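You operate a simulated robot arm through the tools that you are given. There is no shell and no other tool. Be economical: measure what you need, move in short steps, check, and stop when the job is done.

Carry out the task below with a simulated robot arm. There is one attempt and no reset: what you move stays moved.

Task
Take the black cube and leave it in the grey tray. Then push the bottom chest drawer shut. Then close the top chest drawer. Then count the white tape rolls on the wooden bench top, then put as many of the sockets from the wooden bench top on the steel bench top. Then take the blue plug from the holes of the grey rack and put it on the black bench top. Then put the steel block on top of the wooden block on the wooden bench top. Then lift the red cup lid open. Do these in the order given. Set down upright: black cube.

The check looks at the end state, three seconds after you hand in, the way a careful person would. Anything else that was tipped, shoved, dropped, spilled or broken makes it a failure. Lids that push on must go on centred and level and be pressed home; caps that screw on are set level and turned clockwise until they are tight.

Robot
A 6-joint arm with a two-finger parallel gripper on a trunk, on a base that drives. Base frame: it is fixed to the floor where the robot stands at the start and does not move with it; the origin is under the middle of the robot, x ahead of it, y to its left, z up; the surface under the hand at the start is at about z = 88. Lengths are in cm, angles in degrees, forces in N, time in s.
With the tool pointing down near the work surface it reaches from about 36 to 88 cm from the robot's upright axis, wherever it stands. Its first joint turns from -115.0 to 115.0 degrees. Places, roughly: black bench top [-400, 30, 80]; black cube [50, -25, 100]; blue plug (4x3x8 cm) [-880, 50, 90]; bottom chest drawer [-160, -20, 20]; grey tray (30x24x15 cm) [70, 30, 90]; red cup lid [-570, -150, 90]; socket [-825, 25, 75]; steel bench top [-620, 30, 80]; steel block (11x8x6 cm) [-910, 20, 80]; top chest drawer [-160, 10, 80]; white tape roll (8x8x3 cm) [-830, 10, 80]; white tape roll (8x8x5 cm) [-810, 20, 80]; wooden block (25x25x14 cm) [-850, 10, 90]. Payload 3.43 kg.
The tool frame sits at the grasp point between the pads (the TCP): z along the fingers, y along the line on which they close. The tips reach 3.4 cm beyond it. Largest opening 12.8 cm; finger width 2.4, thickness 1.2; the body of the gripper, 4.8 by 13 cm, starts 9.6 cm behind the TCP.
Orientation is that of the tool frame in the base frame, as a unit quaternion [w, x, y, z]. With the fingers straight down and closing along the base's y, the tool's x points along the base's -x, its y along +y and its z along -z.

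Tools
- The arm moves only by the tool play_rows. Its argument "increments" is a list of rows, each a list of 3 entries, a list of its own where there are three numbers: the turn, a rotation vector about the base's x, y, z in degrees, then the shift along the base's x, y, z in mm, then the opening, from 0 (shut) to 1 (fully open). In form: [[[wx, wy, wz], [x, y, z], fingers], ...]. A call has 1 to 20 rows; each row is the pose to reach, as a shift and turn from the pose commanded when the call began. Each row takes 0.2 s and may step no farther than 5 cm and 8.6 degrees from the row before; otherwise, or with a gripper value out of range, the whole call is refused. Where a pose cannot be reached the arm comes as near as it can. A force on the tool above 40 N (or 10 N above the force at the start of the call, whichever is more), or a blocked arm, ends the call early, and 0.2 s more pass. Each finger travels about 10.8 cm/s and halts on what it meets, pressing with about 27 N; the grip force reading is that of the motor and also rises with nothing between the fingers. The clock runs only during rows and for 0.2 s after the last one: add rows that repeat a pose to give the fingers time. The reply holds the time, the measured pose of the TCP, the force on the tool along the base axes, the opening and the grip force, in the units named above and with some noise, with the torque about the TCP (base axes, N m) and any sound that the robot's microphone picked up.
- Cameras (640 x 400 px; columns grow to the right, rows downward): "scene" is now at [2.78, 19.06, 138.86]; the picture's right is [-0.07, -1.00, 0.00], its down [-0.48, 0.03, -0.88] and it looks along [0.87, -0.06, -0.48] (base axes); focal length 262 px, centre (320, 200). "wrist" rides on the gripper at [7.6, -1.1, -16] in the tool frame; the picture's right is [0.15, 0.99, 0.00], its down [-0.88, 0.13, -0.46] and it looks along [-0.45, 0.07, 0.89] (tool axes); focal length 234 px, centre (320, 200). There is no depth. A picture from a camera that has moved, and an enlarged one, comes with that camera's place and axes in the base frame and with its lens. The place of the scene camera against the robot may be out by one fixed shift of up to 2.5 cm in any direction.
- snapshot(camera): a new picture of that camera. It takes no simulated time.
- raise_lower(by): slides the trunk up (or, below 0, down) by that many cm; the arm and the scene camera ride with it, the base frame stays. It gives what a move gives, with no picture.
- base_move(legs): drives the robot by 1 to 6 legs, each [ahead, turn to the left] in cm and degrees, along the robot's own axes; the way and the turn of a leg run together, so that a leg with both is an arc; at most 150 cm and 180 degrees a leg. The arm and the cameras ride along, it lands a little off, and it stops where it bumps. It gives what a move gives.
- pan_tilt(pan, tilt): turns the head with the scene camera to pan (to the left, within 103 degrees either way) and tilt (down, from -29 to 69), counted from straight ahead of the robot. It gives what a move gives.
- close_up(camera, box): a new picture of the part [left, top, right, bottom] of that camera's present view, enlarged. It takes no simulated time.
- sign_off(): hands the job in; it is judged then, once.

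Work in short steps. Places have to be worked out from the pictures, the camera data and where the tool is seen: move nearer, look again, correct. Check each grasp and each placing, and mend what went wrong. You have 196 turns and 174 pictures in all, those below and enlarged ones among them. Open the gripper and draw the arm clear of the work before you hand the job in, unless the task says otherwise; then end with one line.

The tools are called after "Emit:" as a command line: name --argument value ..., lists and objects as JSON in quotes. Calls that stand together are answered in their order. play_rows: Moves the arm, as the interface text tells. Its arguments: {"type":"object","properties":{"increments":{"type":"array"}},"required":["increments"]} The other tools are called the same way: raise_lower (by) slides the trunk up or down; base_move (legs) drives the base; pan_tilt (pan, tilt) turns the head that bears the scene camera; snapshot (camera) takes a picture; close_up (camera, box) takes an enlarged picture of a part of a camera's view; sign_off () hands the job in.

At the start:

```text
clock: 0.0
position: [49.26, 7.58, 119.47]
tool_rot: [0.0, -0.001, 1.0, 0.0]
force: [-0.1, -0.3, 0.4]
ft_torque: [-0.02, 0.01, -0.02]
finger_gap: 12.83
finger_force: 0.0
trunk travel left (down, up): [-62.5, 16.5]
robot x, y, heading: [0.06, 0.07, 0.1]
head pan, tilt: [-3.9, 28.9]
```

scene: 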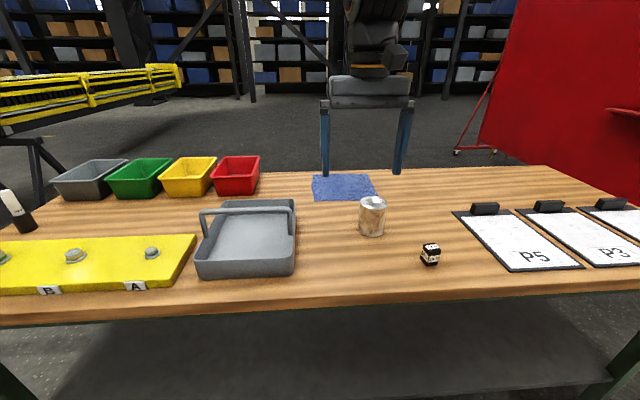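
wrist: 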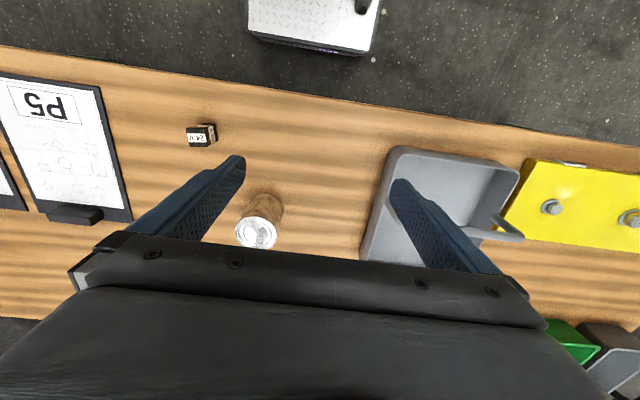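

I start by taking close-ups of the cube and the tray to get their orientation.

Emit:
close_up --camera "wrist" --box '[160, 100, 280, 175]'

Emit:
close_up --camera "scene" --box '[160, 170, 480, 370]'

```text
5.33 times, centred on (220, 138) of wrist
camera zoom: at [41.57, 6.41, 135.36], right [-0.15, 0.99, 0.0], down [0.88, 0.13, 0.46], along [0.45, 0.07, -0.89], focal length 1249 px, centre (853, 533)
```

zoom: 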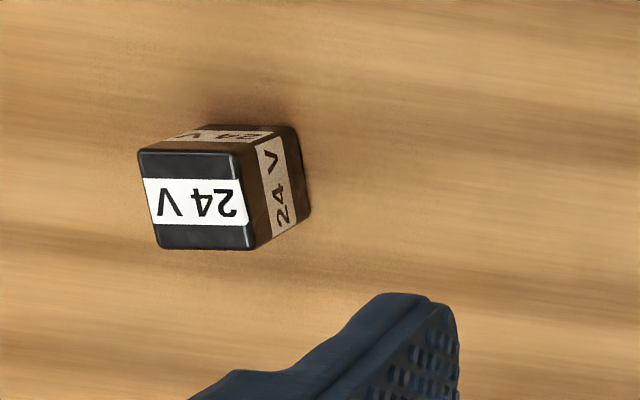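

```text
2.00 times, centred on (320, 270) of scene
camera zoom: at [2.78, 19.06, 138.86], right [-0.07, -1.0, 0.0], down [-0.48, 0.03, -0.88], along [0.87, -0.06, -0.48], focal length 524 px, centre (320, 60)
```

zoom: 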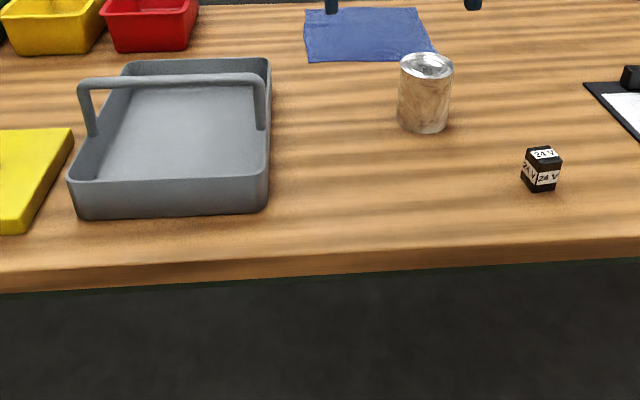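

Cube centre is about (54.3, -14.5), side about 3.4 cm, yaw about +7°. I move above it with the gripper partly open and look again.

Emit:
play_rows --increments '[[[0, 0, 2], [10, -44, -20], 0.7], [[0, 0, 4], [20, -88, -40], 0.6], [[0, 0, 6], [30, -132, -60], 0.6], [[0, 0, 7], [40, -176, -80], 0.6], [[0, 0, 7], [50, -221, -110], 0.6], [[0, 0, 7], [50, -221, -145], 0.6], [[0, 0, 7], [50, -221, -145], 0.6]]'

Emit:
snapshot --camera "wrist"

```text
refused: row 5 steps farther than a row can; nothing moved
```

```text
169 pictures are left
camera wrist: at [41.57, 6.41, 135.36], right [-0.15, 0.99, 0.0], down [0.88, 0.13, 0.46], along [0.45, 0.07, -0.89], focal length 234 px, centre (320, 200)
```

wrist: 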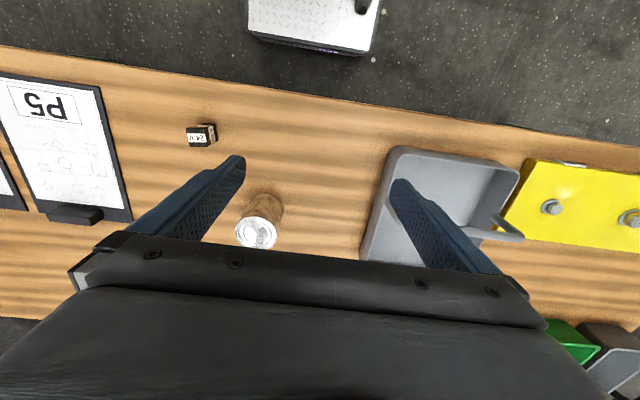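

The step size was too big; I use smaller steps for the same move.

Emit:
play_rows --increments '[[[0, 0, 2], [10, -40, -20], 0.7], [[0, 0, 4], [18, -80, -40], 0.6], [[0, 0, 6], [26, -120, -60], 0.6], [[0, 0, 7], [34, -160, -80], 0.6], [[0, 0, 7], [42, -195, -105], 0.6], [[0, 0, 7], [50, -221, -135], 0.6], [[0, 0, 7], [50, -221, -145], 0.6]]'

Emit:
snapshot --camera "wrist"

Emit:
snapshot --camera "scene"

```text
clock: 1.6
position: [54.3, -14.52, 104.98]
tool_rot: [0.0, -0.061, 0.998, 0.0]
force: [-0.2, -0.1, -0.1]
ft_torque: [0.01, 0.0, -0.02]
finger_gap: 7.64
finger_force: 0.0
trunk travel left (down, up): [-62.5, 16.5]
robot x, y, heading: [0.11, -0.15, -0.0]
head pan, tilt: [-3.9, 28.9]
```

```text
168 pictures are left
camera wrist: at [46.79, -16.63, 120.87], right [-0.27, 0.96, 0.0], down [0.86, 0.24, 0.46], along [0.44, 0.12, -0.89], focal length 234 px, centre (320, 200)
```

wrist: 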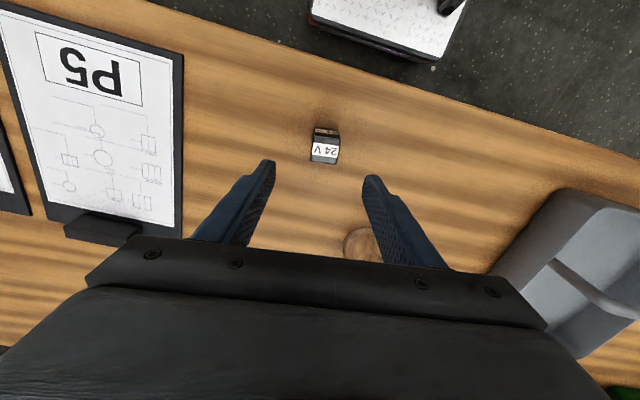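

```text
167 pictures are left
camera scene: at [2.78, 19.06, 138.86], right [-0.07, -1.0, 0.0], down [-0.48, 0.03, -0.88], along [0.87, -0.06, -0.48], focal length 262 px, centre (320, 200)
```

scene: 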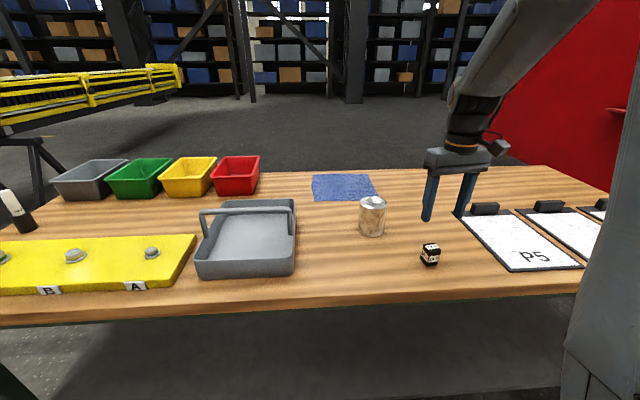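

The cube sits at about (54.4, -14.0). I descend straight to TCP z about 92.

Emit:
play_rows --increments '[[[0, 0, 0], [1, 4, -45], 0.6], [[0, 0, 0], [1, 4, -85], 0.6], [[0, 0, 0], [1, 4, -115], 0.6], [[0, 0, 0], [1, 4, -128], 0.6], [[0, 0, 0], [1, 4, -128], 0.6]]'

Emit:
snapshot --camera "wrist"

```text
clock: 2.8
position: [54.36, -14.24, 92.2]
tool_rot: [0.001, -0.061, 0.998, 0.0]
force: [0.2, 0.4, 0.7]
ft_torque: [0.01, 0.02, -0.02]
finger_gap: 7.65
finger_force: 0.0
trunk travel left (down, up): [-62.5, 16.5]
robot x, y, heading: [0.03, 0.27, 0.1]
head pan, tilt: [-3.9, 28.9]
```

```text
166 pictures are left
camera wrist: at [46.86, -16.25, 108.08], right [-0.27, 0.96, 0.0], down [0.86, 0.24, 0.46], along [0.44, 0.12, -0.89], focal length 234 px, centre (320, 200)
```

wrist: 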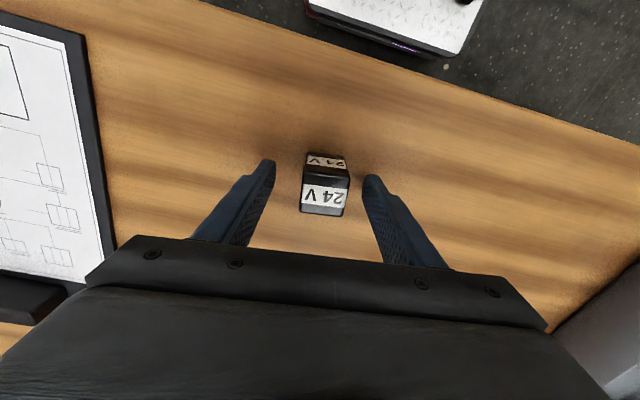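

The fingers flank the cube; I close and lift.

Emit:
play_rows --increments '[[[0, 0, 0], [0, 2, 0], 0.4], [[0, 0, 0], [0, 2, 0], 0.2], [[0, 0, 0], [0, 2, 0], 0.15], [[0, 0, 0], [0, 2, 0], 0.15], [[0, 0, 0], [0, 2, 15], 0.15], [[0, 0, 0], [0, 2, 50], 0.15], [[0, 0, 0], [0, 2, 100], 0.15], [[0, 0, 0], [0, 2, 150], 0.15], [[0, 0, 0], [0, 2, 190], 0.15]]'

Emit:
snapshot --camera "wrist"

```text
clock: 4.8
position: [54.32, -13.94, 111.32]
tool_rot: [0.0, -0.062, 0.998, -0.001]
force: [0.2, -0.5, 0.1]
ft_torque: [0.0, 0.01, 0.04]
finger_gap: 3.34
finger_force: 27.0
trunk travel left (down, up): [-62.5, 16.5]
robot x, y, heading: [-0.12, -0.32, -0.2]
head pan, tilt: [-3.9, 28.9]
```

```text
165 pictures are left
camera wrist: at [46.89, -15.95, 127.21], right [-0.27, 0.96, 0.0], down [0.86, 0.24, 0.46], along [0.44, 0.12, -0.89], focal length 234 px, centre (320, 200)
```

wrist: 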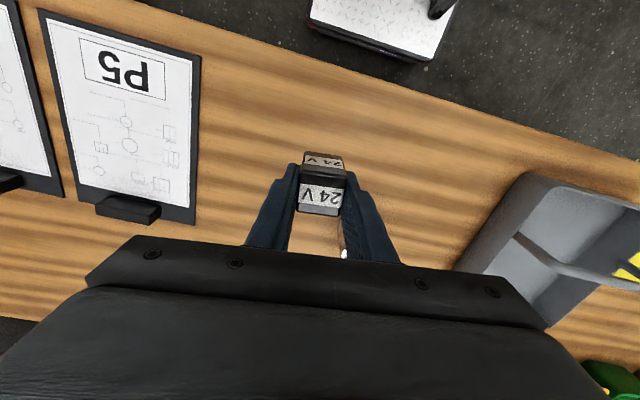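

Cube is held. I carry it high over to the near half of the tray and look.

Emit:
play_rows --increments '[[[0, 0, 0], [0, 40, 20], 0.15], [[0, 0, 0], [0, 85, 40], 0.15], [[0, 0, -1], [0, 130, 60], 0.15], [[0, 0, -2], [0, 175, 80], 0.15], [[0, 0, -3], [0, 220, 90], 0.15], [[0, 0, -4], [0, 265, 90], 0.15], [[0, 0, -5], [0, 310, 90], 0.15], [[0, 0, -6], [0, 355, 90], 0.15], [[0, 0, -7], [0, 400, 90], 0.15], [[0, 0, -7], [0, 440, 90], 0.15], [[0, 0, -7], [0, 480, 90], 0.15], [[0, 0, -7], [0, 480, 90], 0.15]]'

Emit:
snapshot --camera "wrist"

Emit:
snapshot --camera "scene"

```text
clock: 7.4
position: [54.36, 34.06, 120.13]
tool_rot: [0.0, 0.0, 1.0, 0.0]
force: [-0.1, 0.4, -1.1]
ft_torque: [-0.02, -0.01, -0.03]
finger_gap: 3.34
finger_force: 26.9
trunk travel left (down, up): [-62.5, 16.5]
robot x, y, heading: [-0.07, -0.1, 0.1]
head pan, tilt: [-3.9, 28.9]
```

```text
164 pictures are left
camera wrist: at [46.62, 32.87, 136.08], right [-0.15, 0.99, 0.0], down [0.88, 0.13, 0.46], along [0.45, 0.07, -0.89], focal length 234 px, centre (320, 200)
```

wrist: 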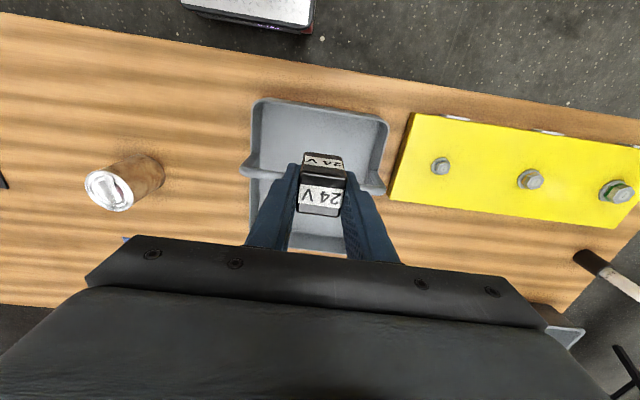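

```text
163 pictures are left
camera scene: at [2.79, 19.07, 138.85], right [-0.07, -1.0, 0.0], down [-0.48, 0.03, -0.88], along [0.87, -0.06, -0.48], focal length 262 px, centre (320, 200)
```

scene: 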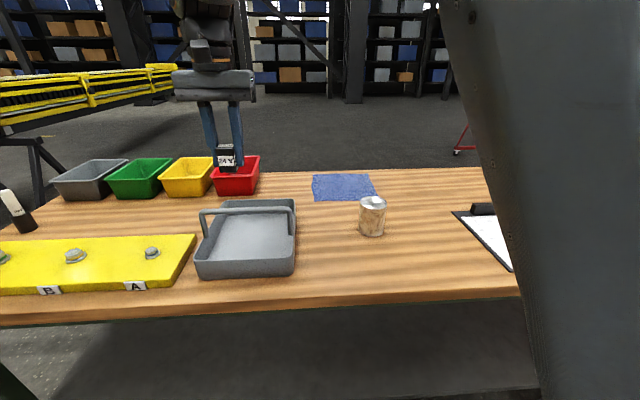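

The handle bar sits near x≈60, leaning to the near side, so the far half (x≈72, y≈34) has more room. I go there high, then lower until near the tray floor.

Emit:
play_rows --increments '[[[0, 0, 0], [45, 0, 0], 0.15], [[0, 0, 0], [90, 0, 0], 0.15], [[0, 0, 0], [135, 0, 0], 0.15], [[0, 0, 0], [176, 2, 0], 0.15], [[0, 0, 0], [176, 2, -45], 0.15], [[0, 0, 0], [176, 2, -90], 0.15], [[0, 0, 0], [176, 2, -130], 0.15], [[0, 0, 0], [176, 2, -170], 0.15], [[0, 0, 0], [176, 2, -200], 0.15], [[0, 0, 0], [176, 2, -220], 0.15], [[0, 0, 0], [176, 2, -220], 0.15]]'

Emit:
snapshot --camera "wrist"

Emit:
close_up --camera "scene" --box '[160, 120, 320, 300]'

```text
clock: 9.8
position: [71.94, 34.21, 98.02]
tool_rot: [0.0, -0.001, 1.0, 0.0]
force: [-0.3, -0.8, -0.7]
ft_torque: [-0.03, 0.0, 0.0]
finger_gap: 3.37
finger_force: 27.0
trunk travel left (down, up): [-62.5, 16.5]
robot x, y, heading: [0.1, 0.39, 0.1]
head pan, tilt: [-3.9, 28.9]
```

```text
162 pictures are left
camera wrist: at [64.32, 33.08, 113.99], right [-0.15, 0.99, 0.0], down [0.88, 0.13, 0.46], along [0.45, 0.07, -0.89], focal length 234 px, centre (320, 200)
```

wrist: 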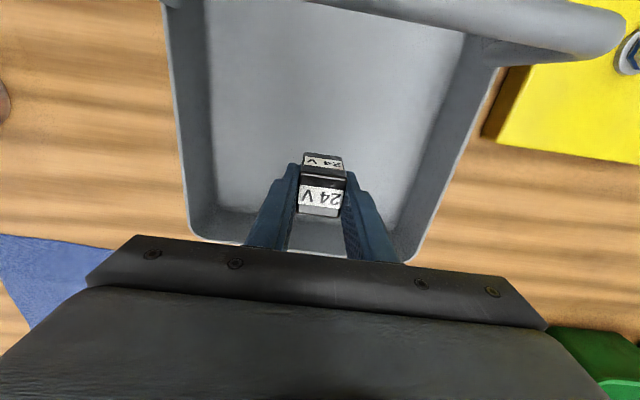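

```text
2.22 times, centred on (240, 210) of scene
camera zoom: at [2.79, 19.07, 138.85], right [-0.07, -1.0, 0.0], down [-0.48, 0.03, -0.88], along [0.87, -0.06, -0.48], focal length 583 px, centre (498, 178)
```

zoom: 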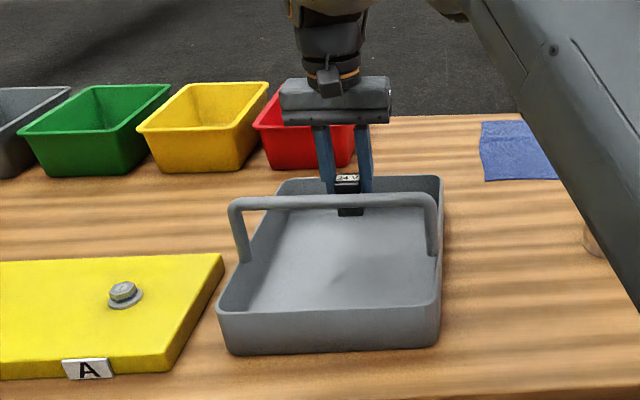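

Cube is inside the far half with clear space. I lower gently to the floor.

Emit:
play_rows --increments '[[[0, 0, 0], [0, 0, -20], 0.15], [[0, 0, 0], [0, 0, -35], 0.15], [[0, 0, 0], [0, 0, -42], 0.15], [[0, 0, 0], [0, 0, -47], 0.15], [[0, 0, 0], [0, 0, -47], 0.15]]'

Emit:
snapshot --camera "wrist"

Emit:
close_up --camera "scene" --box '[200, 170, 300, 240]'

```text
clock: 11.0
position: [72.0, 34.23, 93.37]
tool_rot: [0.0, 0.0, 1.0, 0.0]
force: [-0.6, 0.8, -1.4]
ft_torque: [0.02, -0.02, 0.01]
finger_gap: 3.34
finger_force: 26.5
trunk travel left (down, up): [-62.5, 16.5]
robot x, y, heading: [0.15, -0.12, 0.0]
head pan, tilt: [-3.9, 28.9]
```

```text
160 pictures are left
camera wrist: at [64.31, 33.1, 109.34], right [-0.15, 0.99, 0.0], down [0.88, 0.13, 0.46], along [0.45, 0.07, -0.89], focal length 234 px, centre (320, 200)
```

wrist: 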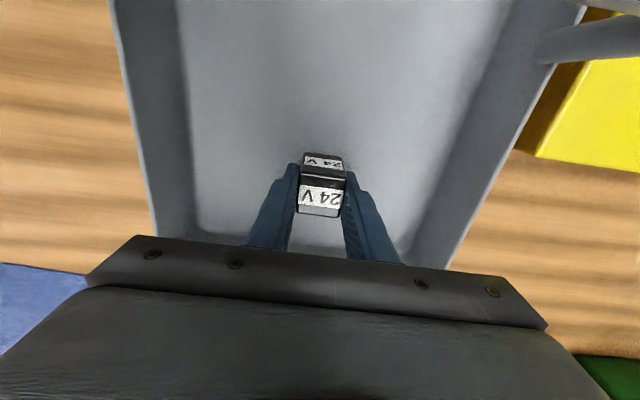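

```text
5.71 times, centred on (250, 205) of scene
camera zoom: at [2.79, 19.07, 138.85], right [-0.07, -1.0, 0.0], down [-0.48, 0.03, -0.88], along [0.87, -0.06, -0.48], focal length 1499 px, centre (720, 171)
```

zoom: 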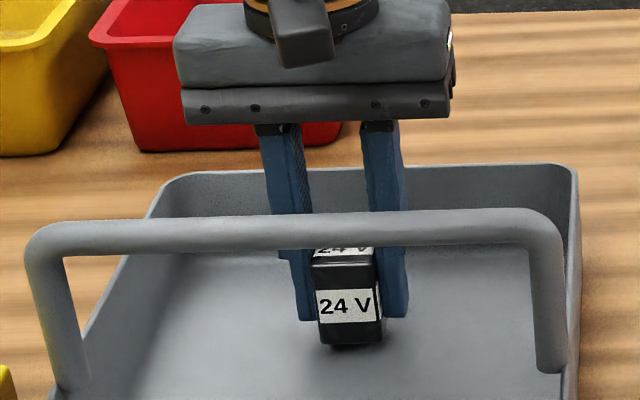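

No contact yet; I lower further in small steps, watching the force.

Emit:
play_rows --increments '[[[0, 0, 0], [0, 0, -3], 0.15], [[0, 0, 0], [0, 0, -6], 0.15], [[0, 0, 0], [0, 0, -6], 0.15]]'

```text
clock: 11.8
position: [72.03, 34.22, 92.75]
tool_rot: [-0.001, 0.001, 1.0, 0.0]
force: [-0.6, 1.1, 0.4]
ft_torque: [0.02, -0.02, 0.0]
finger_gap: 3.33
finger_force: 27.0
trunk travel left (down, up): [-62.5, 16.5]
robot x, y, heading: [0.17, -0.31, -0.0]
head pan, tilt: [-3.9, 28.9]
```

Emit:
play_rows --increments '[[[0, 0, 0], [0, 0, -2], 0.15], [[0, 0, 0], [0, 0, -4], 0.15], [[0, 0, 0], [0, 0, -4], 0.15]]'

Emit:
close_up --camera "scene" --box '[200, 170, 300, 240]'

```text
clock: 12.6
position: [72.15, 34.18, 92.46]
tool_rot: [0.001, 0.0, 1.0, 0.001]
force: [-1.3, -0.3, 7.2]
ft_torque: [-0.07, 0.1, 0.01]
finger_gap: 3.33
finger_force: 27.0
trunk travel left (down, up): [-62.5, 16.5]
robot x, y, heading: [-0.01, -0.06, -0.0]
head pan, tilt: [-3.9, 28.9]
```

```text
5.71 times, centred on (250, 205) of scene
camera zoom: at [2.75, 19.05, 138.86], right [-0.07, -1.0, 0.0], down [-0.48, 0.03, -0.88], along [0.87, -0.06, -0.48], focal length 1499 px, centre (720, 171)
```

zoom: 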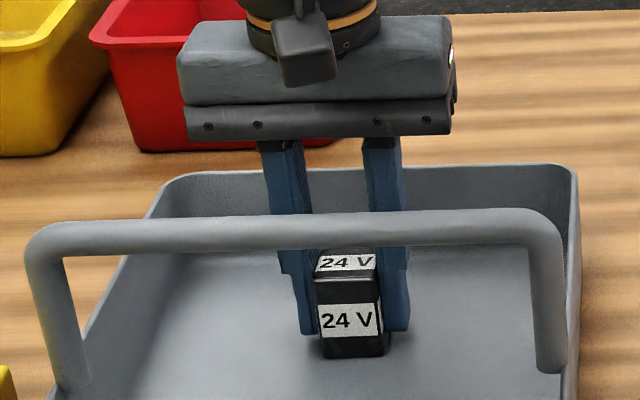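

Contact (7 N upward): the cube is on the floor. I open, then rise straight up.

Emit:
play_rows --increments '[[[0, 0, 0], [0, 0, 1], 0.3], [[0, 0, 0], [0, 0, 1], 0.45], [[0, 0, 0], [0, 0, 1], 0.5], [[0, 0, 0], [0, 0, 20], 0.5], [[0, 0, 0], [0, 0, 60], 0.5], [[0, 0, 0], [0, 0, 110], 0.5], [[0, 0, 0], [0, 0, 160], 0.5], [[0, 0, 0], [0, 0, 210], 0.5], [[0, 0, 0], [0, 0, 260], 0.5]]'

Emit:
close_up --camera "scene" --box '[160, 170, 320, 290]'

```text
clock: 14.6
position: [72.14, 34.41, 118.42]
tool_rot: [0.0, 0.0, 1.0, 0.0]
force: [0.5, -0.2, 0.1]
ft_torque: [0.03, -0.01, 0.03]
finger_gap: 6.41
finger_force: 0.1
trunk travel left (down, up): [-62.5, 16.5]
robot x, y, heading: [-0.43, -0.12, 0.1]
head pan, tilt: [-3.9, 28.9]
```

```text
3.33 times, centred on (240, 230) of scene
camera zoom: at [2.8, 19.08, 138.85], right [-0.07, -1.0, 0.0], down [-0.48, 0.03, -0.88], along [0.87, -0.06, -0.48], focal length 874 px, centre (587, 100)
```

zoom: 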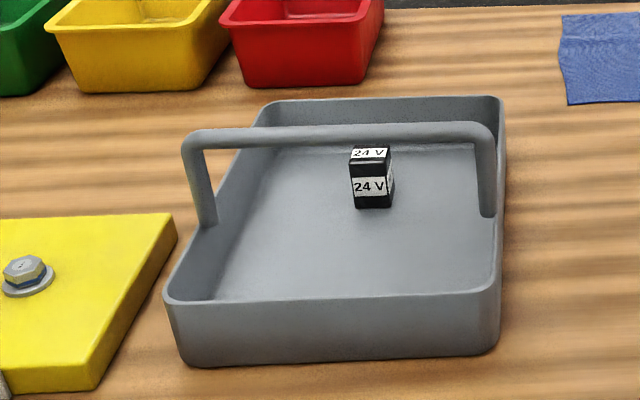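

Cube is upright in the tray. I retract the arm to a compact pose and look to both sides before turning.

Emit:
play_rows --increments '[[[0, 0, 0], [-40, -20, 10], 0.3], [[0, 0, 0], [-80, -45, 20], 0.3], [[0, 0, 0], [-120, -80, 30], 0.2], [[0, 0, 0], [-160, -105, 40], 0.1], [[0, 0, 0], [-200, -130, 50], 0], [[0, 0, 0], [-240, -160, 60], 0], [[0, 0, 0], [-270, -190, 70], 0], [[0, 0, 0], [-300, -220, 80], 0], [[0, 0, 0], [-310, -260, 80], 0], [[0, 0, 0], [-310, -300, 80], 0], [[0, 0, 0], [-310, -340, 80], 0]]'

Emit:
pan_tilt --pan 103 --tilt 20

Emit:
snapshot --camera "scene"

Emit:
pan_tilt --pan -103 --tilt 20

Emit:
snapshot --camera "scene"

```text
refused: row 3 steps farther than a row can; nothing moved
```

```text
clock: 16.4
position: [72.09, 34.4, 118.41]
tool_rot: [0.0, 0.0, 1.0, 0.0]
force: [1.0, 0.6, 0.1]
ft_torque: [-0.05, 0.01, -0.02]
finger_gap: 6.37
finger_force: 0.1
trunk travel left (down, up): [-62.5, 16.5]
robot x, y, heading: [-0.11, 0.04, 0.2]
head pan, tilt: [103.0, 20.0]
```

```text
156 pictures are left
camera scene: at [-8.37, 28.77, 140.28], right [0.97, 0.22, 0.0], down [0.08, -0.33, -0.94], along [-0.21, 0.92, -0.34], focal length 262 px, centre (320, 200)
```

scene: 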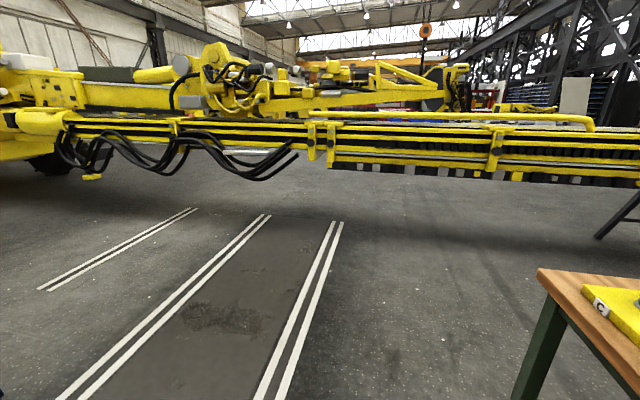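

```text
clock: 19.4
position: [72.02, 34.43, 118.38]
tool_rot: [0.0, 0.0, 1.0, 0.0]
force: [-0.6, 0.1, 0.8]
ft_torque: [0.0, 0.0, -0.01]
finger_gap: 6.39
finger_force: 0.1
trunk travel left (down, up): [-62.5, 16.5]
robot x, y, heading: [-0.62, 0.23, -0.1]
head pan, tilt: [-103.0, 20.0]
```

```text
155 pictures are left
camera scene: at [-8.37, 10.62, 140.28], right [-0.97, 0.22, 0.0], down [0.08, 0.33, -0.94], along [-0.21, -0.92, -0.34], focal length 262 px, centre (320, 200)
```

scene: 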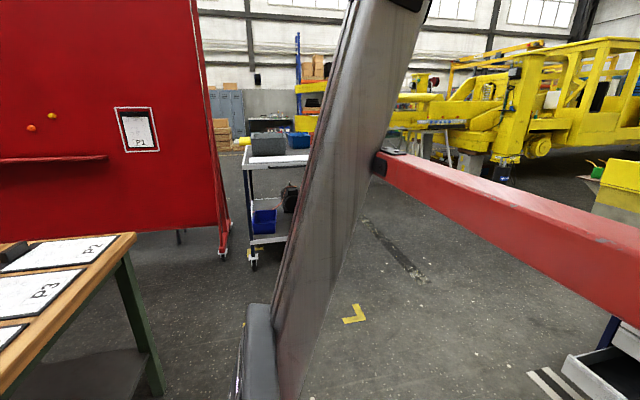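

Space looks free to both sides, apart from a red beam to the right rear. I retract the arm with smaller steps.

Emit:
play_rows --increments '[[[0, 0, 0], [-40, -20, 10], 0.3], [[0, 0, 0], [-78, -40, 20], 0.3], [[0, 0, 0], [-116, -65, 30], 0.2], [[0, 0, 0], [-154, -90, 40], 0.1], [[0, 0, 0], [-192, -115, 50], 0], [[0, 0, 0], [-230, -140, 60], 0], [[0, 0, 0], [-262, -170, 70], 0], [[0, 0, 0], [-290, -200, 80], 0], [[0, 0, 0], [-310, -240, 80], 0], [[0, 0, 0], [-310, -285, 80], 0], [[0, 0, 0], [-310, -330, 80], 0]]'

Emit:
pan_tilt --pan -103 --tilt 20

Emit:
snapshot --camera "scene"

```text
clock: 21.8
position: [40.96, 1.19, 126.41]
tool_rot: [-0.001, 0.0, 1.0, 0.0]
force: [0.9, -0.7, 0.0]
ft_torque: [-0.04, -0.02, 0.05]
finger_gap: 0.02
finger_force: 27.0
trunk travel left (down, up): [-62.5, 16.5]
robot x, y, heading: [-0.18, 0.05, -0.0]
head pan, tilt: [-103.0, 20.0]
```

```text
clock: 22.4
position: [40.98, 1.27, 126.35]
tool_rot: [-0.001, 0.0, 1.0, 0.0]
force: [0.4, 0.0, 0.7]
ft_torque: [-0.02, -0.01, -0.02]
finger_gap: 0.0
finger_force: 27.1
trunk travel left (down, up): [-62.5, 16.5]
robot x, y, heading: [-0.23, -0.54, -0.1]
head pan, tilt: [-103.0, 20.0]
```

```text
154 pictures are left
camera scene: at [-8.38, 10.61, 140.29], right [-0.97, 0.22, 0.0], down [0.08, 0.33, -0.94], along [-0.21, -0.92, -0.34], focal length 262 px, centre (320, 200)
```

scene: 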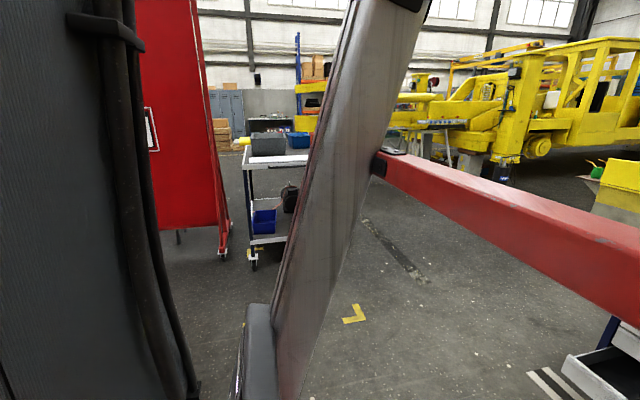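

I turn left 90° in place, with head panned left to view the chest area.

Emit:
base_move --legs '[[0, 90]]'

Emit:
pan_tilt --pan 80 --tilt 25

Emit:
snapshot --camera "scene"

```text
clock: 26.6
position: [-0.76, 40.97, 126.31]
tool_rot: [0.0, -0.703, 0.711, 0.001]
force: [0.4, 0.3, -0.5]
ft_torque: [0.0, -0.03, -0.03]
finger_gap: 0.0
finger_force: 27.4
trunk travel left (down, up): [-62.5, 16.5]
robot x, y, heading: [0.42, 0.29, 89.5]
head pan, tilt: [-103.0, 20.0]
```

```text
clock: 29.4
position: [-0.82, 41.08, 126.34]
tool_rot: [0.0, -0.703, 0.711, 0.0]
force: [-0.1, -0.5, 0.5]
ft_torque: [0.03, -0.01, 0.0]
finger_gap: 0.0
finger_force: 26.7
trunk travel left (down, up): [-62.5, 16.5]
robot x, y, heading: [0.16, 0.29, 89.1]
head pan, tilt: [80.0, 25.0]
```

```text
153 pictures are left
camera scene: at [-28.12, -4.68, 139.48], right [0.19, 0.98, 0.0], down [0.42, -0.08, -0.91], along [-0.89, 0.17, -0.42], focal length 262 px, centre (320, 200)
```

scene: 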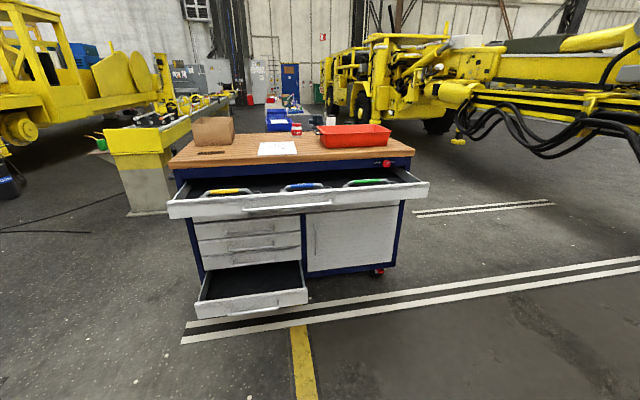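

The chest has the wide top drawer and the lower-left bottom drawer open. I turn to face it and drive a bit closer.

Emit:
base_move --legs '[[0, 90.5], [40, 0]]'

Emit:
pan_tilt --pan 0 --tilt 40

Emit:
snapshot --camera "scene"

```text
clock: 35.7
position: [-80.89, -1.32, 126.35]
tool_rot: [0.0, 1.0, 0.0, 0.0]
force: [-0.1, -0.8, 0.0]
ft_torque: [0.0, -0.02, 0.02]
finger_gap: 0.0
finger_force: 26.9
trunk travel left (down, up): [-62.5, 16.5]
robot x, y, heading: [-39.92, 0.13, 180.0]
head pan, tilt: [80.0, 25.0]
```

```text
clock: 37.2
position: [-80.84, -1.23, 126.4]
tool_rot: [0.001, 1.0, -0.001, 0.0]
force: [0.6, -0.5, -0.5]
ft_torque: [0.0, 0.05, 0.03]
finger_gap: 0.0
finger_force: 27.6
trunk travel left (down, up): [-62.5, 16.5]
robot x, y, heading: [-39.52, -0.22, 180.0]
head pan, tilt: [0.0, 40.0]
```

```text
152 pictures are left
camera scene: at [-41.15, -19.36, 137.15], right [0.0, 1.0, 0.0], down [0.64, 0.0, -0.77], along [-0.77, 0.0, -0.64], focal length 262 px, centre (320, 200)
```

scene: 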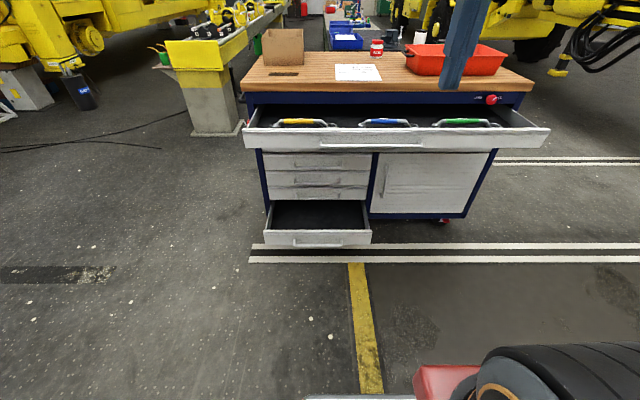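

The bottom drawer face is at about x≈-145, y from -52 to 11, z≈17–28. The top drawer face is at about x≈-152, z≈76–86. I drive to x≈-88 and lower the trunk.

Emit:
base_move --legs '[[48, 0]]'

Emit:
raise_lower --by -55

Emit:
snapshot --camera "scene"

Emit:
snapshot --camera "wrist"

```text
clock: 40.1
position: [-129.2, -0.78, 126.35]
tool_rot: [0.001, 1.0, -0.003, 0.001]
force: [0.4, -1.0, 0.5]
ft_torque: [0.02, 0.02, 0.01]
finger_gap: 0.01
finger_force: 27.5
trunk travel left (down, up): [-62.5, 16.5]
robot x, y, heading: [-88.57, -0.01, 179.8]
head pan, tilt: [0.0, 40.0]
```

```text
refused: -55 is not a number from -40 to 40
```

```text
151 pictures are left
camera scene: at [-89.65, -19.14, 137.15], right [0.01, 1.0, 0.0], down [0.64, 0.0, -0.77], along [-0.77, 0.01, -0.64], focal length 262 px, centre (320, 200)
```

scene: 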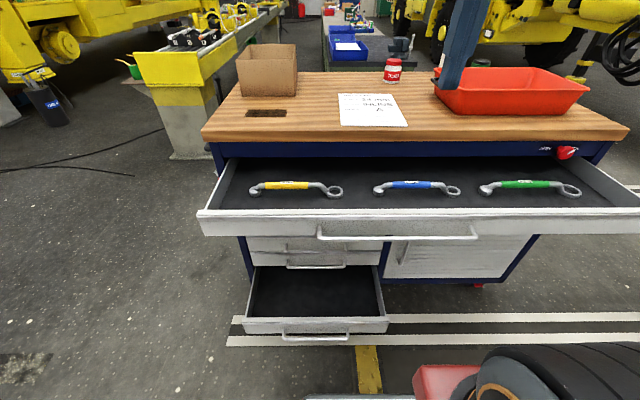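

```text
150 pictures are left
camera wrist: at [-121.85, 0.28, 142.33], right [0.14, -0.99, 0.0], down [-0.88, -0.12, 0.46], along [-0.45, -0.06, -0.89], focal length 234 px, centre (320, 200)
```

wrist: 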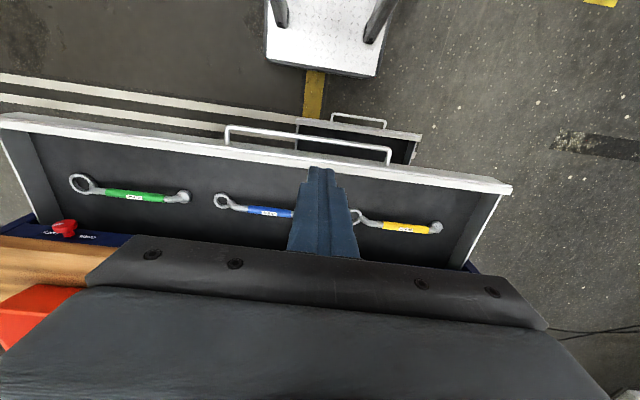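

Triangulating the two views gives the bottom drawer face at x≈-140, z 19–32, the top drawer face at x≈-139, z 83–92, and the chest front at x≈-166. I back off a little so the gripper clears the top drawer while lowering.

Emit:
base_move --legs '[[-13, 0]]'

Emit:
raise_lower --by -40

Emit:
raise_lower --by -18

Emit:
snapshot --camera "scene"

```text
clock: 41.4
position: [-116.21, -0.78, 126.42]
tool_rot: [0.0, 1.0, -0.004, -0.001]
force: [-0.5, 0.1, 0.0]
ft_torque: [0.01, -0.02, 0.04]
finger_gap: 0.01
finger_force: 27.1
trunk travel left (down, up): [-62.5, 16.5]
robot x, y, heading: [-75.37, -0.07, 179.7]
head pan, tilt: [0.0, 40.0]
```

```text
clock: 45.2
position: [-124.34, -0.74, 86.36]
tool_rot: [0.0, 1.0, -0.004, 0.0]
force: [-0.2, 1.0, -0.8]
ft_torque: [0.0, -0.03, -0.01]
finger_gap: 0.0
finger_force: 27.0
trunk travel left (down, up): [-22.5, 56.5]
robot x, y, heading: [-75.36, 0.03, 179.6]
head pan, tilt: [0.0, 40.0]
```

```text
clock: 47.2
position: [-129.07, -0.68, 68.39]
tool_rot: [-0.001, 1.0, -0.004, 0.002]
force: [0.5, -1.3, -0.5]
ft_torque: [-0.02, 0.01, 0.0]
finger_gap: 0.01
finger_force: 26.9
trunk travel left (down, up): [-4.5, 74.5]
robot x, y, heading: [-75.4, 0.23, 179.6]
head pan, tilt: [0.0, 40.0]
```

```text
149 pictures are left
camera scene: at [-92.8, -19.1, 79.15], right [0.01, 1.0, 0.0], down [0.64, -0.01, -0.77], along [-0.77, 0.01, -0.64], focal length 262 px, centre (320, 200)
```

scene: 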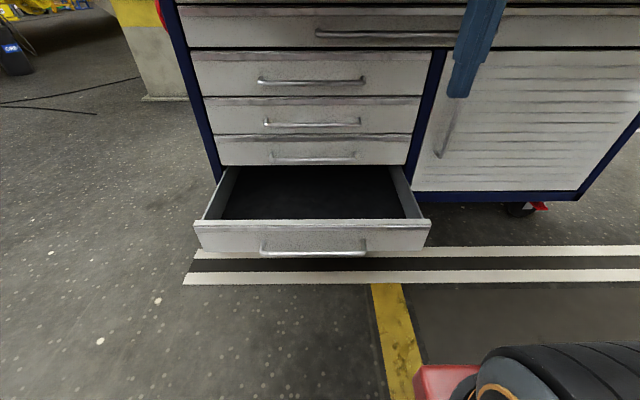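

The trunk rides down and forward, so the shoulder is now nearer to the chest. I back up 25 cm to leave room for a near-horizontal tool.

Emit:
base_move --legs '[[-25, 0]]'

Emit:
play_rows --increments '[[[0, 8, 0], [0, -25, -35], 0], [[0, 16, 0], [0, -50, -70], 0], [[0, 24, 0], [0, -75, -105], 0], [[0, 32, 0], [-10, -100, -140], 0], [[0, 40, 0], [-20, -125, -175], 0], [[0, 48, 0], [-40, -145, -210], 0], [[0, 56, 0], [-60, -165, -245], 0], [[0, 64, 0], [-80, -180, -280], 0], [[0, 70, 0], [-100, -190, -315], 0], [[0, 70, 0], [-120, -195, -350], 0], [[0, 70, 0], [-140, -195, -385], 0], [[0, 70, 0], [-160, -195, -395], 0], [[0, 70, 0], [-160, -195, -395], 0]]'

Emit:
snapshot --camera "scene"

Emit:
snapshot --camera "wrist"

```text
clock: 49.1
position: [-103.83, -1.12, 68.36]
tool_rot: [0.001, 1.0, -0.003, 0.002]
force: [0.6, 0.4, -0.1]
ft_torque: [0.01, 0.01, 0.02]
finger_gap: 0.01
finger_force: 27.0
trunk travel left (down, up): [-4.5, 74.5]
robot x, y, heading: [-50.07, -0.02, 179.7]
head pan, tilt: [0.0, 40.0]
```

```text
clock: 51.9
position: [-123.15, -23.73, 33.47]
tool_rot: [-0.021, 0.825, 0.004, -0.565]
force: [-0.2, -0.9, -0.2]
ft_torque: [-0.02, -0.01, -0.01]
finger_gap: 0.02
finger_force: 26.9
out of reach, approached as far as the arm can: row 1, 2, 3, 4, 5, 6, 7, 8, 9, 10, 11, 12, 13
trunk travel left (down, up): [-4.5, 74.5]
robot x, y, heading: [-50.08, -0.38, 179.8]
head pan, tilt: [0.0, 40.0]
```

```text
148 pictures are left
camera scene: at [-67.59, -19.33, 79.14], right [0.01, 1.0, 0.0], down [0.64, 0.0, -0.77], along [-0.77, 0.0, -0.64], focal length 262 px, centre (320, 200)
```

scene: 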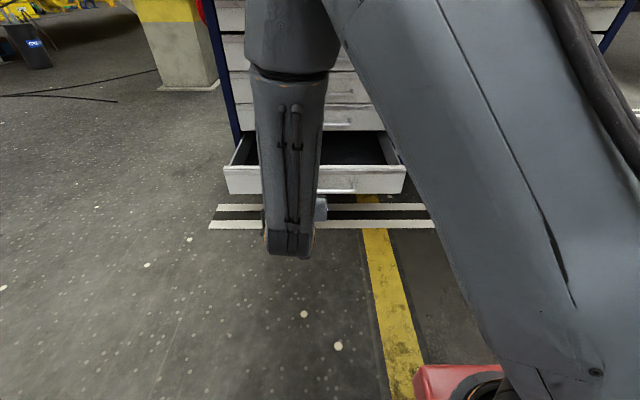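

```text
147 pictures are left
camera wrist: at [-105.6, -22.94, 32.13], right [0.04, -0.98, -0.18], down [0.1, -0.17, 0.98], along [-0.99, -0.06, 0.09], focal length 234 px, centre (320, 200)
```

wrist: 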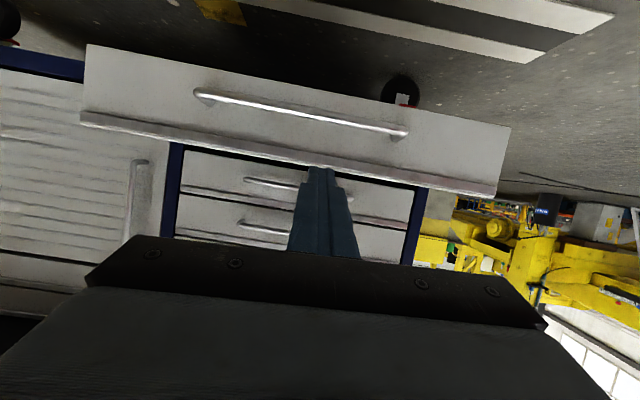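

The tool is nearly horizontal but 4–5 cm too high, at the drawer's top edge. I lower the trunk the rest of the way.

Emit:
raise_lower --by -4.4

Emit:
play_rows --increments '[[[0, 0, 0], [-20, 0, 0], 0], [[0, 0, 0], [-20, 0, 0], 0]]'

Emit:
snapshot --camera "wrist"

```text
clock: 52.7
position: [-123.17, -23.7, 29.1]
tool_rot: [-0.024, 0.827, 0.007, -0.562]
force: [0.0, 0.4, -0.2]
ft_torque: [0.04, -0.01, -0.01]
finger_gap: 0.0
finger_force: 27.2
trunk travel left (down, up): [-0.1, 78.9]
robot x, y, heading: [-49.91, -0.35, 179.9]
head pan, tilt: [0.0, 40.0]
```

```text
clock: 53.3
position: [-125.07, -23.85, 28.91]
tool_rot: [-0.025, 0.827, 0.005, -0.562]
force: [-1.0, 0.2, 0.4]
ft_torque: [-0.01, 0.0, 0.02]
finger_gap: 0.0
finger_force: 26.8
trunk travel left (down, up): [-0.1, 78.9]
robot x, y, heading: [-50.01, -0.03, 179.9]
head pan, tilt: [0.0, 40.0]
```

```text
146 pictures are left
camera wrist: at [-107.51, -22.87, 27.8], right [0.04, -0.98, -0.18], down [0.1, -0.18, 0.98], along [-0.99, -0.05, 0.09], focal length 234 px, centre (320, 200)
```

wrist: 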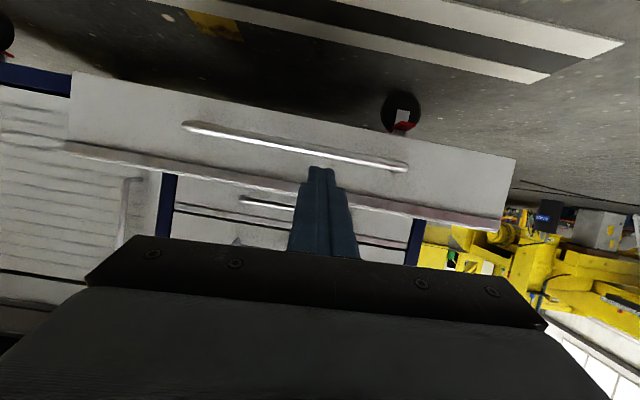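

Now the fingertip aims at the face just above the handle. I raise 1 cm and push steadily forward.

Emit:
play_rows --increments '[[[0, 0, 0], [-20, 0, 10], 0], [[0, 0, 0], [-50, 0, 10], 0], [[0, 0, 0], [-80, 0, 10], 0], [[0, 0, 0], [-110, 0, 10], 0], [[0, 0, 0], [-140, 0, 10], 0], [[0, 0, 0], [-170, 0, 10], 0], [[0, 0, 0], [-200, 0, 10], 0], [[0, 0, 0], [-200, 0, 10], 0]]'

Emit:
snapshot --camera "wrist"

Emit:
snapshot --camera "scene"

```text
clock: 55.1
position: [-144.92, -23.74, 30.0]
tool_rot: [-0.025, 0.827, 0.007, -0.562]
force: [-0.3, 0.2, 0.5]
ft_torque: [-0.01, 0.0, 0.0]
finger_gap: 0.02
finger_force: 26.6
trunk travel left (down, up): [-0.1, 78.9]
robot x, y, heading: [-50.22, 0.12, 180.0]
head pan, tilt: [0.0, 40.0]
```

```text
145 pictures are left
camera wrist: at [-127.49, -22.87, 28.77], right [0.04, -0.98, -0.18], down [0.1, -0.18, 0.98], along [-0.99, -0.05, 0.09], focal length 234 px, centre (320, 200)
```

wrist: 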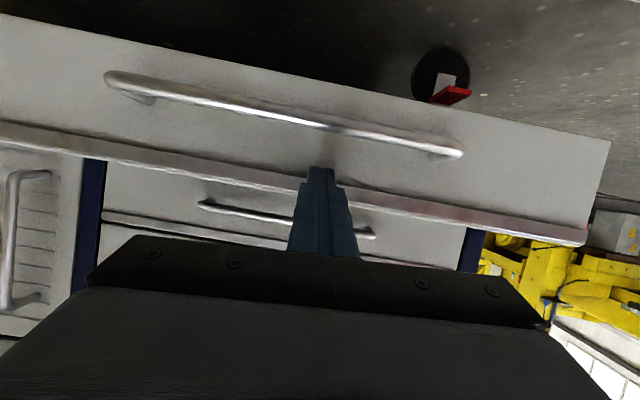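

```text
144 pictures are left
camera scene: at [-68.83, -19.32, 74.74], right [0.01, 1.0, 0.0], down [0.64, 0.0, -0.77], along [-0.77, 0.0, -0.64], focal length 262 px, centre (320, 200)
```

scene: 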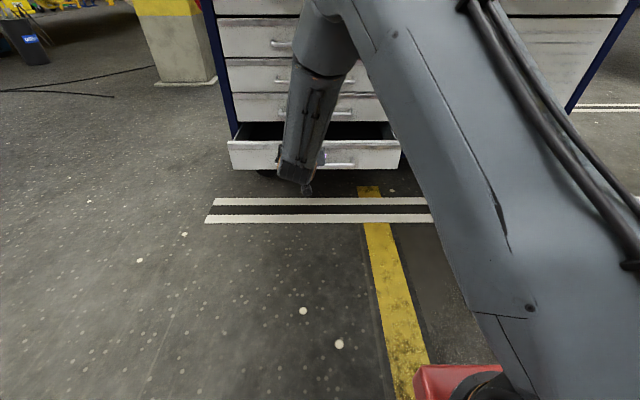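

The face now appears at about x≈-150, so the drawer is moving with little resistance. I continue.

Emit:
play_rows --increments '[[[0, 0, 0], [-30, 0, 0], 0], [[0, 0, 0], [-60, 0, 0], 0], [[0, 0, 0], [-90, 0, 0], 0], [[0, 0, 0], [-110, 0, 0], 0], [[0, 0, 0], [-130, 0, 0], 0], [[0, 0, 0], [-150, 0, 0], 0], [[0, 0, 0], [-170, 0, 0], 0], [[0, 0, 0], [-180, 0, 0], 0], [[0, 0, 0], [-180, 0, 0], 0]]'

Emit:
snapshot --camera "wrist"

Emit:
snapshot --camera "scene"

```text
clock: 56.8
position: [-161.81, -23.71, 29.91]
tool_rot: [-0.025, 0.828, 0.006, -0.56]
force: [11.1, 0.6, 5.5]
ft_torque: [-0.02, 0.13, 0.0]
finger_gap: 0.01
finger_force: 27.0
trunk travel left (down, up): [-0.1, 78.9]
robot x, y, heading: [-50.64, 0.15, 180.0]
head pan, tilt: [0.0, 40.0]
stopped in row 8: the force on the tool passed its limit at 76 N (the readings are from after the stop); the commanded pose is now the measured one
```

```text
143 pictures are left
camera wrist: at [-144.35, -22.96, 28.79], right [0.04, -0.98, -0.18], down [0.09, -0.18, 0.98], along [-0.99, -0.05, 0.09], focal length 234 px, centre (320, 200)
```

wrist: 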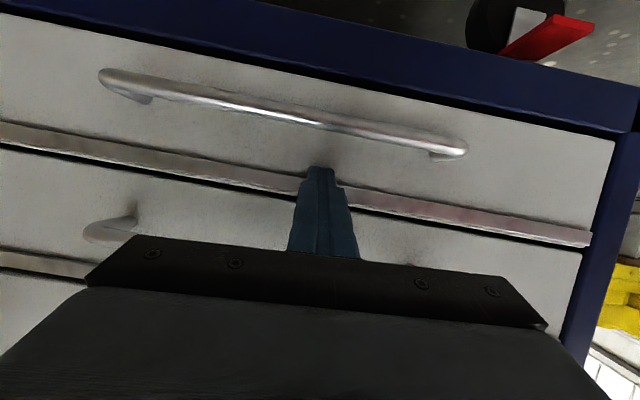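

```text
142 pictures are left
camera scene: at [-68.76, -19.32, 74.75], right [0.01, 1.0, 0.0], down [0.64, 0.0, -0.77], along [-0.77, 0.0, -0.64], focal length 262 px, centre (320, 200)
```

scene: 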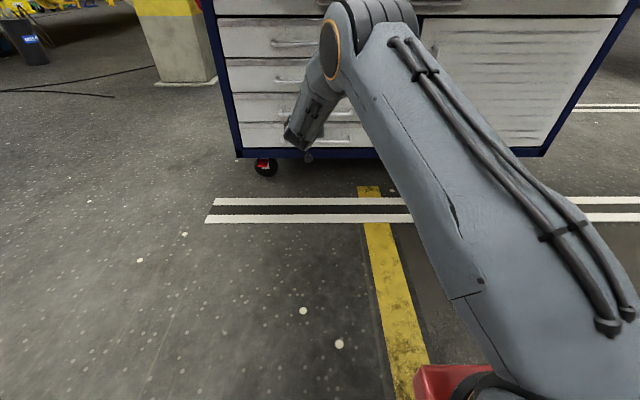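

Drawer face is flush and hit its stop. I withdraw straight back and check.

Emit:
play_rows --increments '[[[0, 0, 0], [15, 0, 0], 0], [[0, 0, 0], [40, 0, 0], 0], [[0, 0, 0], [85, 0, 0], 0], [[0, 0, 0], [130, 0, 0], 0], [[0, 0, 0], [175, 0, 0], 0], [[0, 0, 0], [220, 0, 0], 0], [[0, 0, 0], [265, 0, 0], 0], [[0, 0, 0], [310, 0, 0], 0], [[0, 0, 0], [355, 0, 0], 0], [[0, 0, 0], [400, 0, 0], 0]]'

Emit:
snapshot --camera "wrist"

```text
clock: 59.0
position: [-121.82, -23.71, 29.81]
tool_rot: [-0.026, 0.827, 0.005, -0.561]
force: [-0.2, -0.2, 0.7]
ft_torque: [0.04, 0.0, 0.03]
finger_gap: 0.0
finger_force: 27.0
trunk travel left (down, up): [-0.1, 78.9]
robot x, y, heading: [-49.99, -0.15, 179.9]
head pan, tilt: [0.0, 40.0]
```

```text
141 pictures are left
camera wrist: at [-104.38, -22.9, 28.71], right [0.04, -0.98, -0.18], down [0.09, -0.18, 0.98], along [-0.99, -0.05, 0.09], focal length 234 px, centre (320, 200)
```

wrist: 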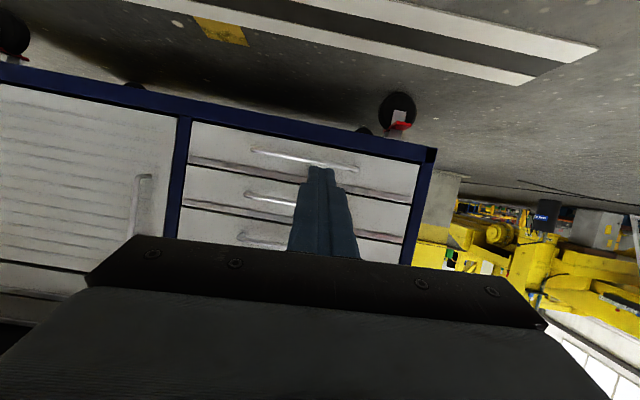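

Bottom drawer stays shut. I back off 10 cm and raise the trunk for the top drawer.

Emit:
base_move --legs '[[-10, 0]]'

Emit:
raise_lower --by 40

Emit:
raise_lower --by 19

Emit:
snapshot --camera "wrist"

Emit:
snapshot --camera "scene"

```text
clock: 60.2
position: [-111.9, -23.69, 29.77]
tool_rot: [-0.026, 0.827, 0.005, -0.561]
force: [0.5, 0.4, 0.0]
ft_torque: [0.01, -0.01, 0.0]
finger_gap: 0.0
finger_force: 27.3
trunk travel left (down, up): [-0.1, 78.9]
robot x, y, heading: [-40.15, -0.04, 179.7]
head pan, tilt: [0.0, 40.0]
```

```text
clock: 64.0
position: [-111.8, -23.86, 69.72]
tool_rot: [-0.026, 0.827, 0.005, -0.561]
force: [-0.7, 1.0, 0.2]
ft_torque: [0.0, -0.03, 0.02]
finger_gap: 0.0
finger_force: 27.0
trunk travel left (down, up): [-40.1, 38.9]
robot x, y, heading: [-40.35, -0.04, 179.6]
head pan, tilt: [0.0, 40.0]
```

```text
clock: 66.1
position: [-111.91, -23.74, 88.86]
tool_rot: [-0.025, 0.827, 0.006, -0.561]
force: [-0.3, -0.5, -0.5]
ft_torque: [0.04, 0.01, 0.02]
finger_gap: 0.01
finger_force: 27.5
trunk travel left (down, up): [-59.1, 19.9]
robot x, y, heading: [-39.93, -0.1, 179.6]
head pan, tilt: [0.0, 40.0]
```

```text
140 pictures are left
camera wrist: at [-94.37, -22.97, 87.7], right [0.04, -0.98, -0.18], down [0.09, -0.18, 0.98], along [-0.99, -0.05, 0.09], focal length 234 px, centre (320, 200)
```

wrist: 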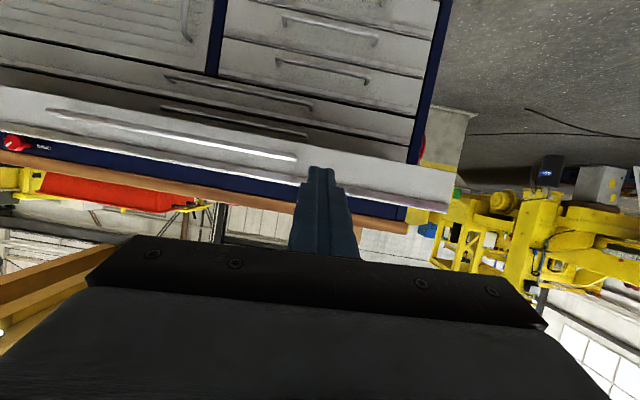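

```text
139 pictures are left
camera scene: at [-42.34, -19.47, 133.74], right [0.01, 1.0, 0.0], down [0.64, 0.0, -0.77], along [-0.77, 0.0, -0.64], focal length 262 px, centre (320, 200)
```

scene: 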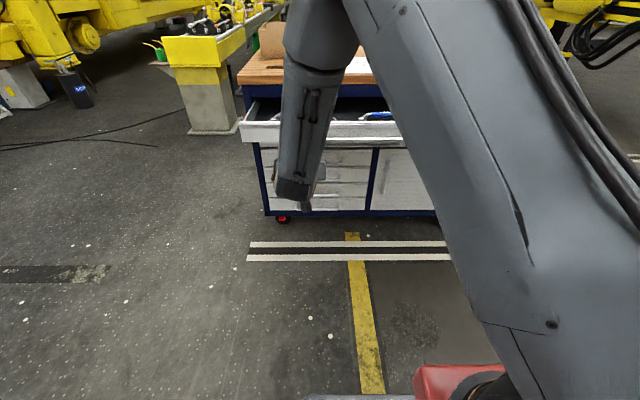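

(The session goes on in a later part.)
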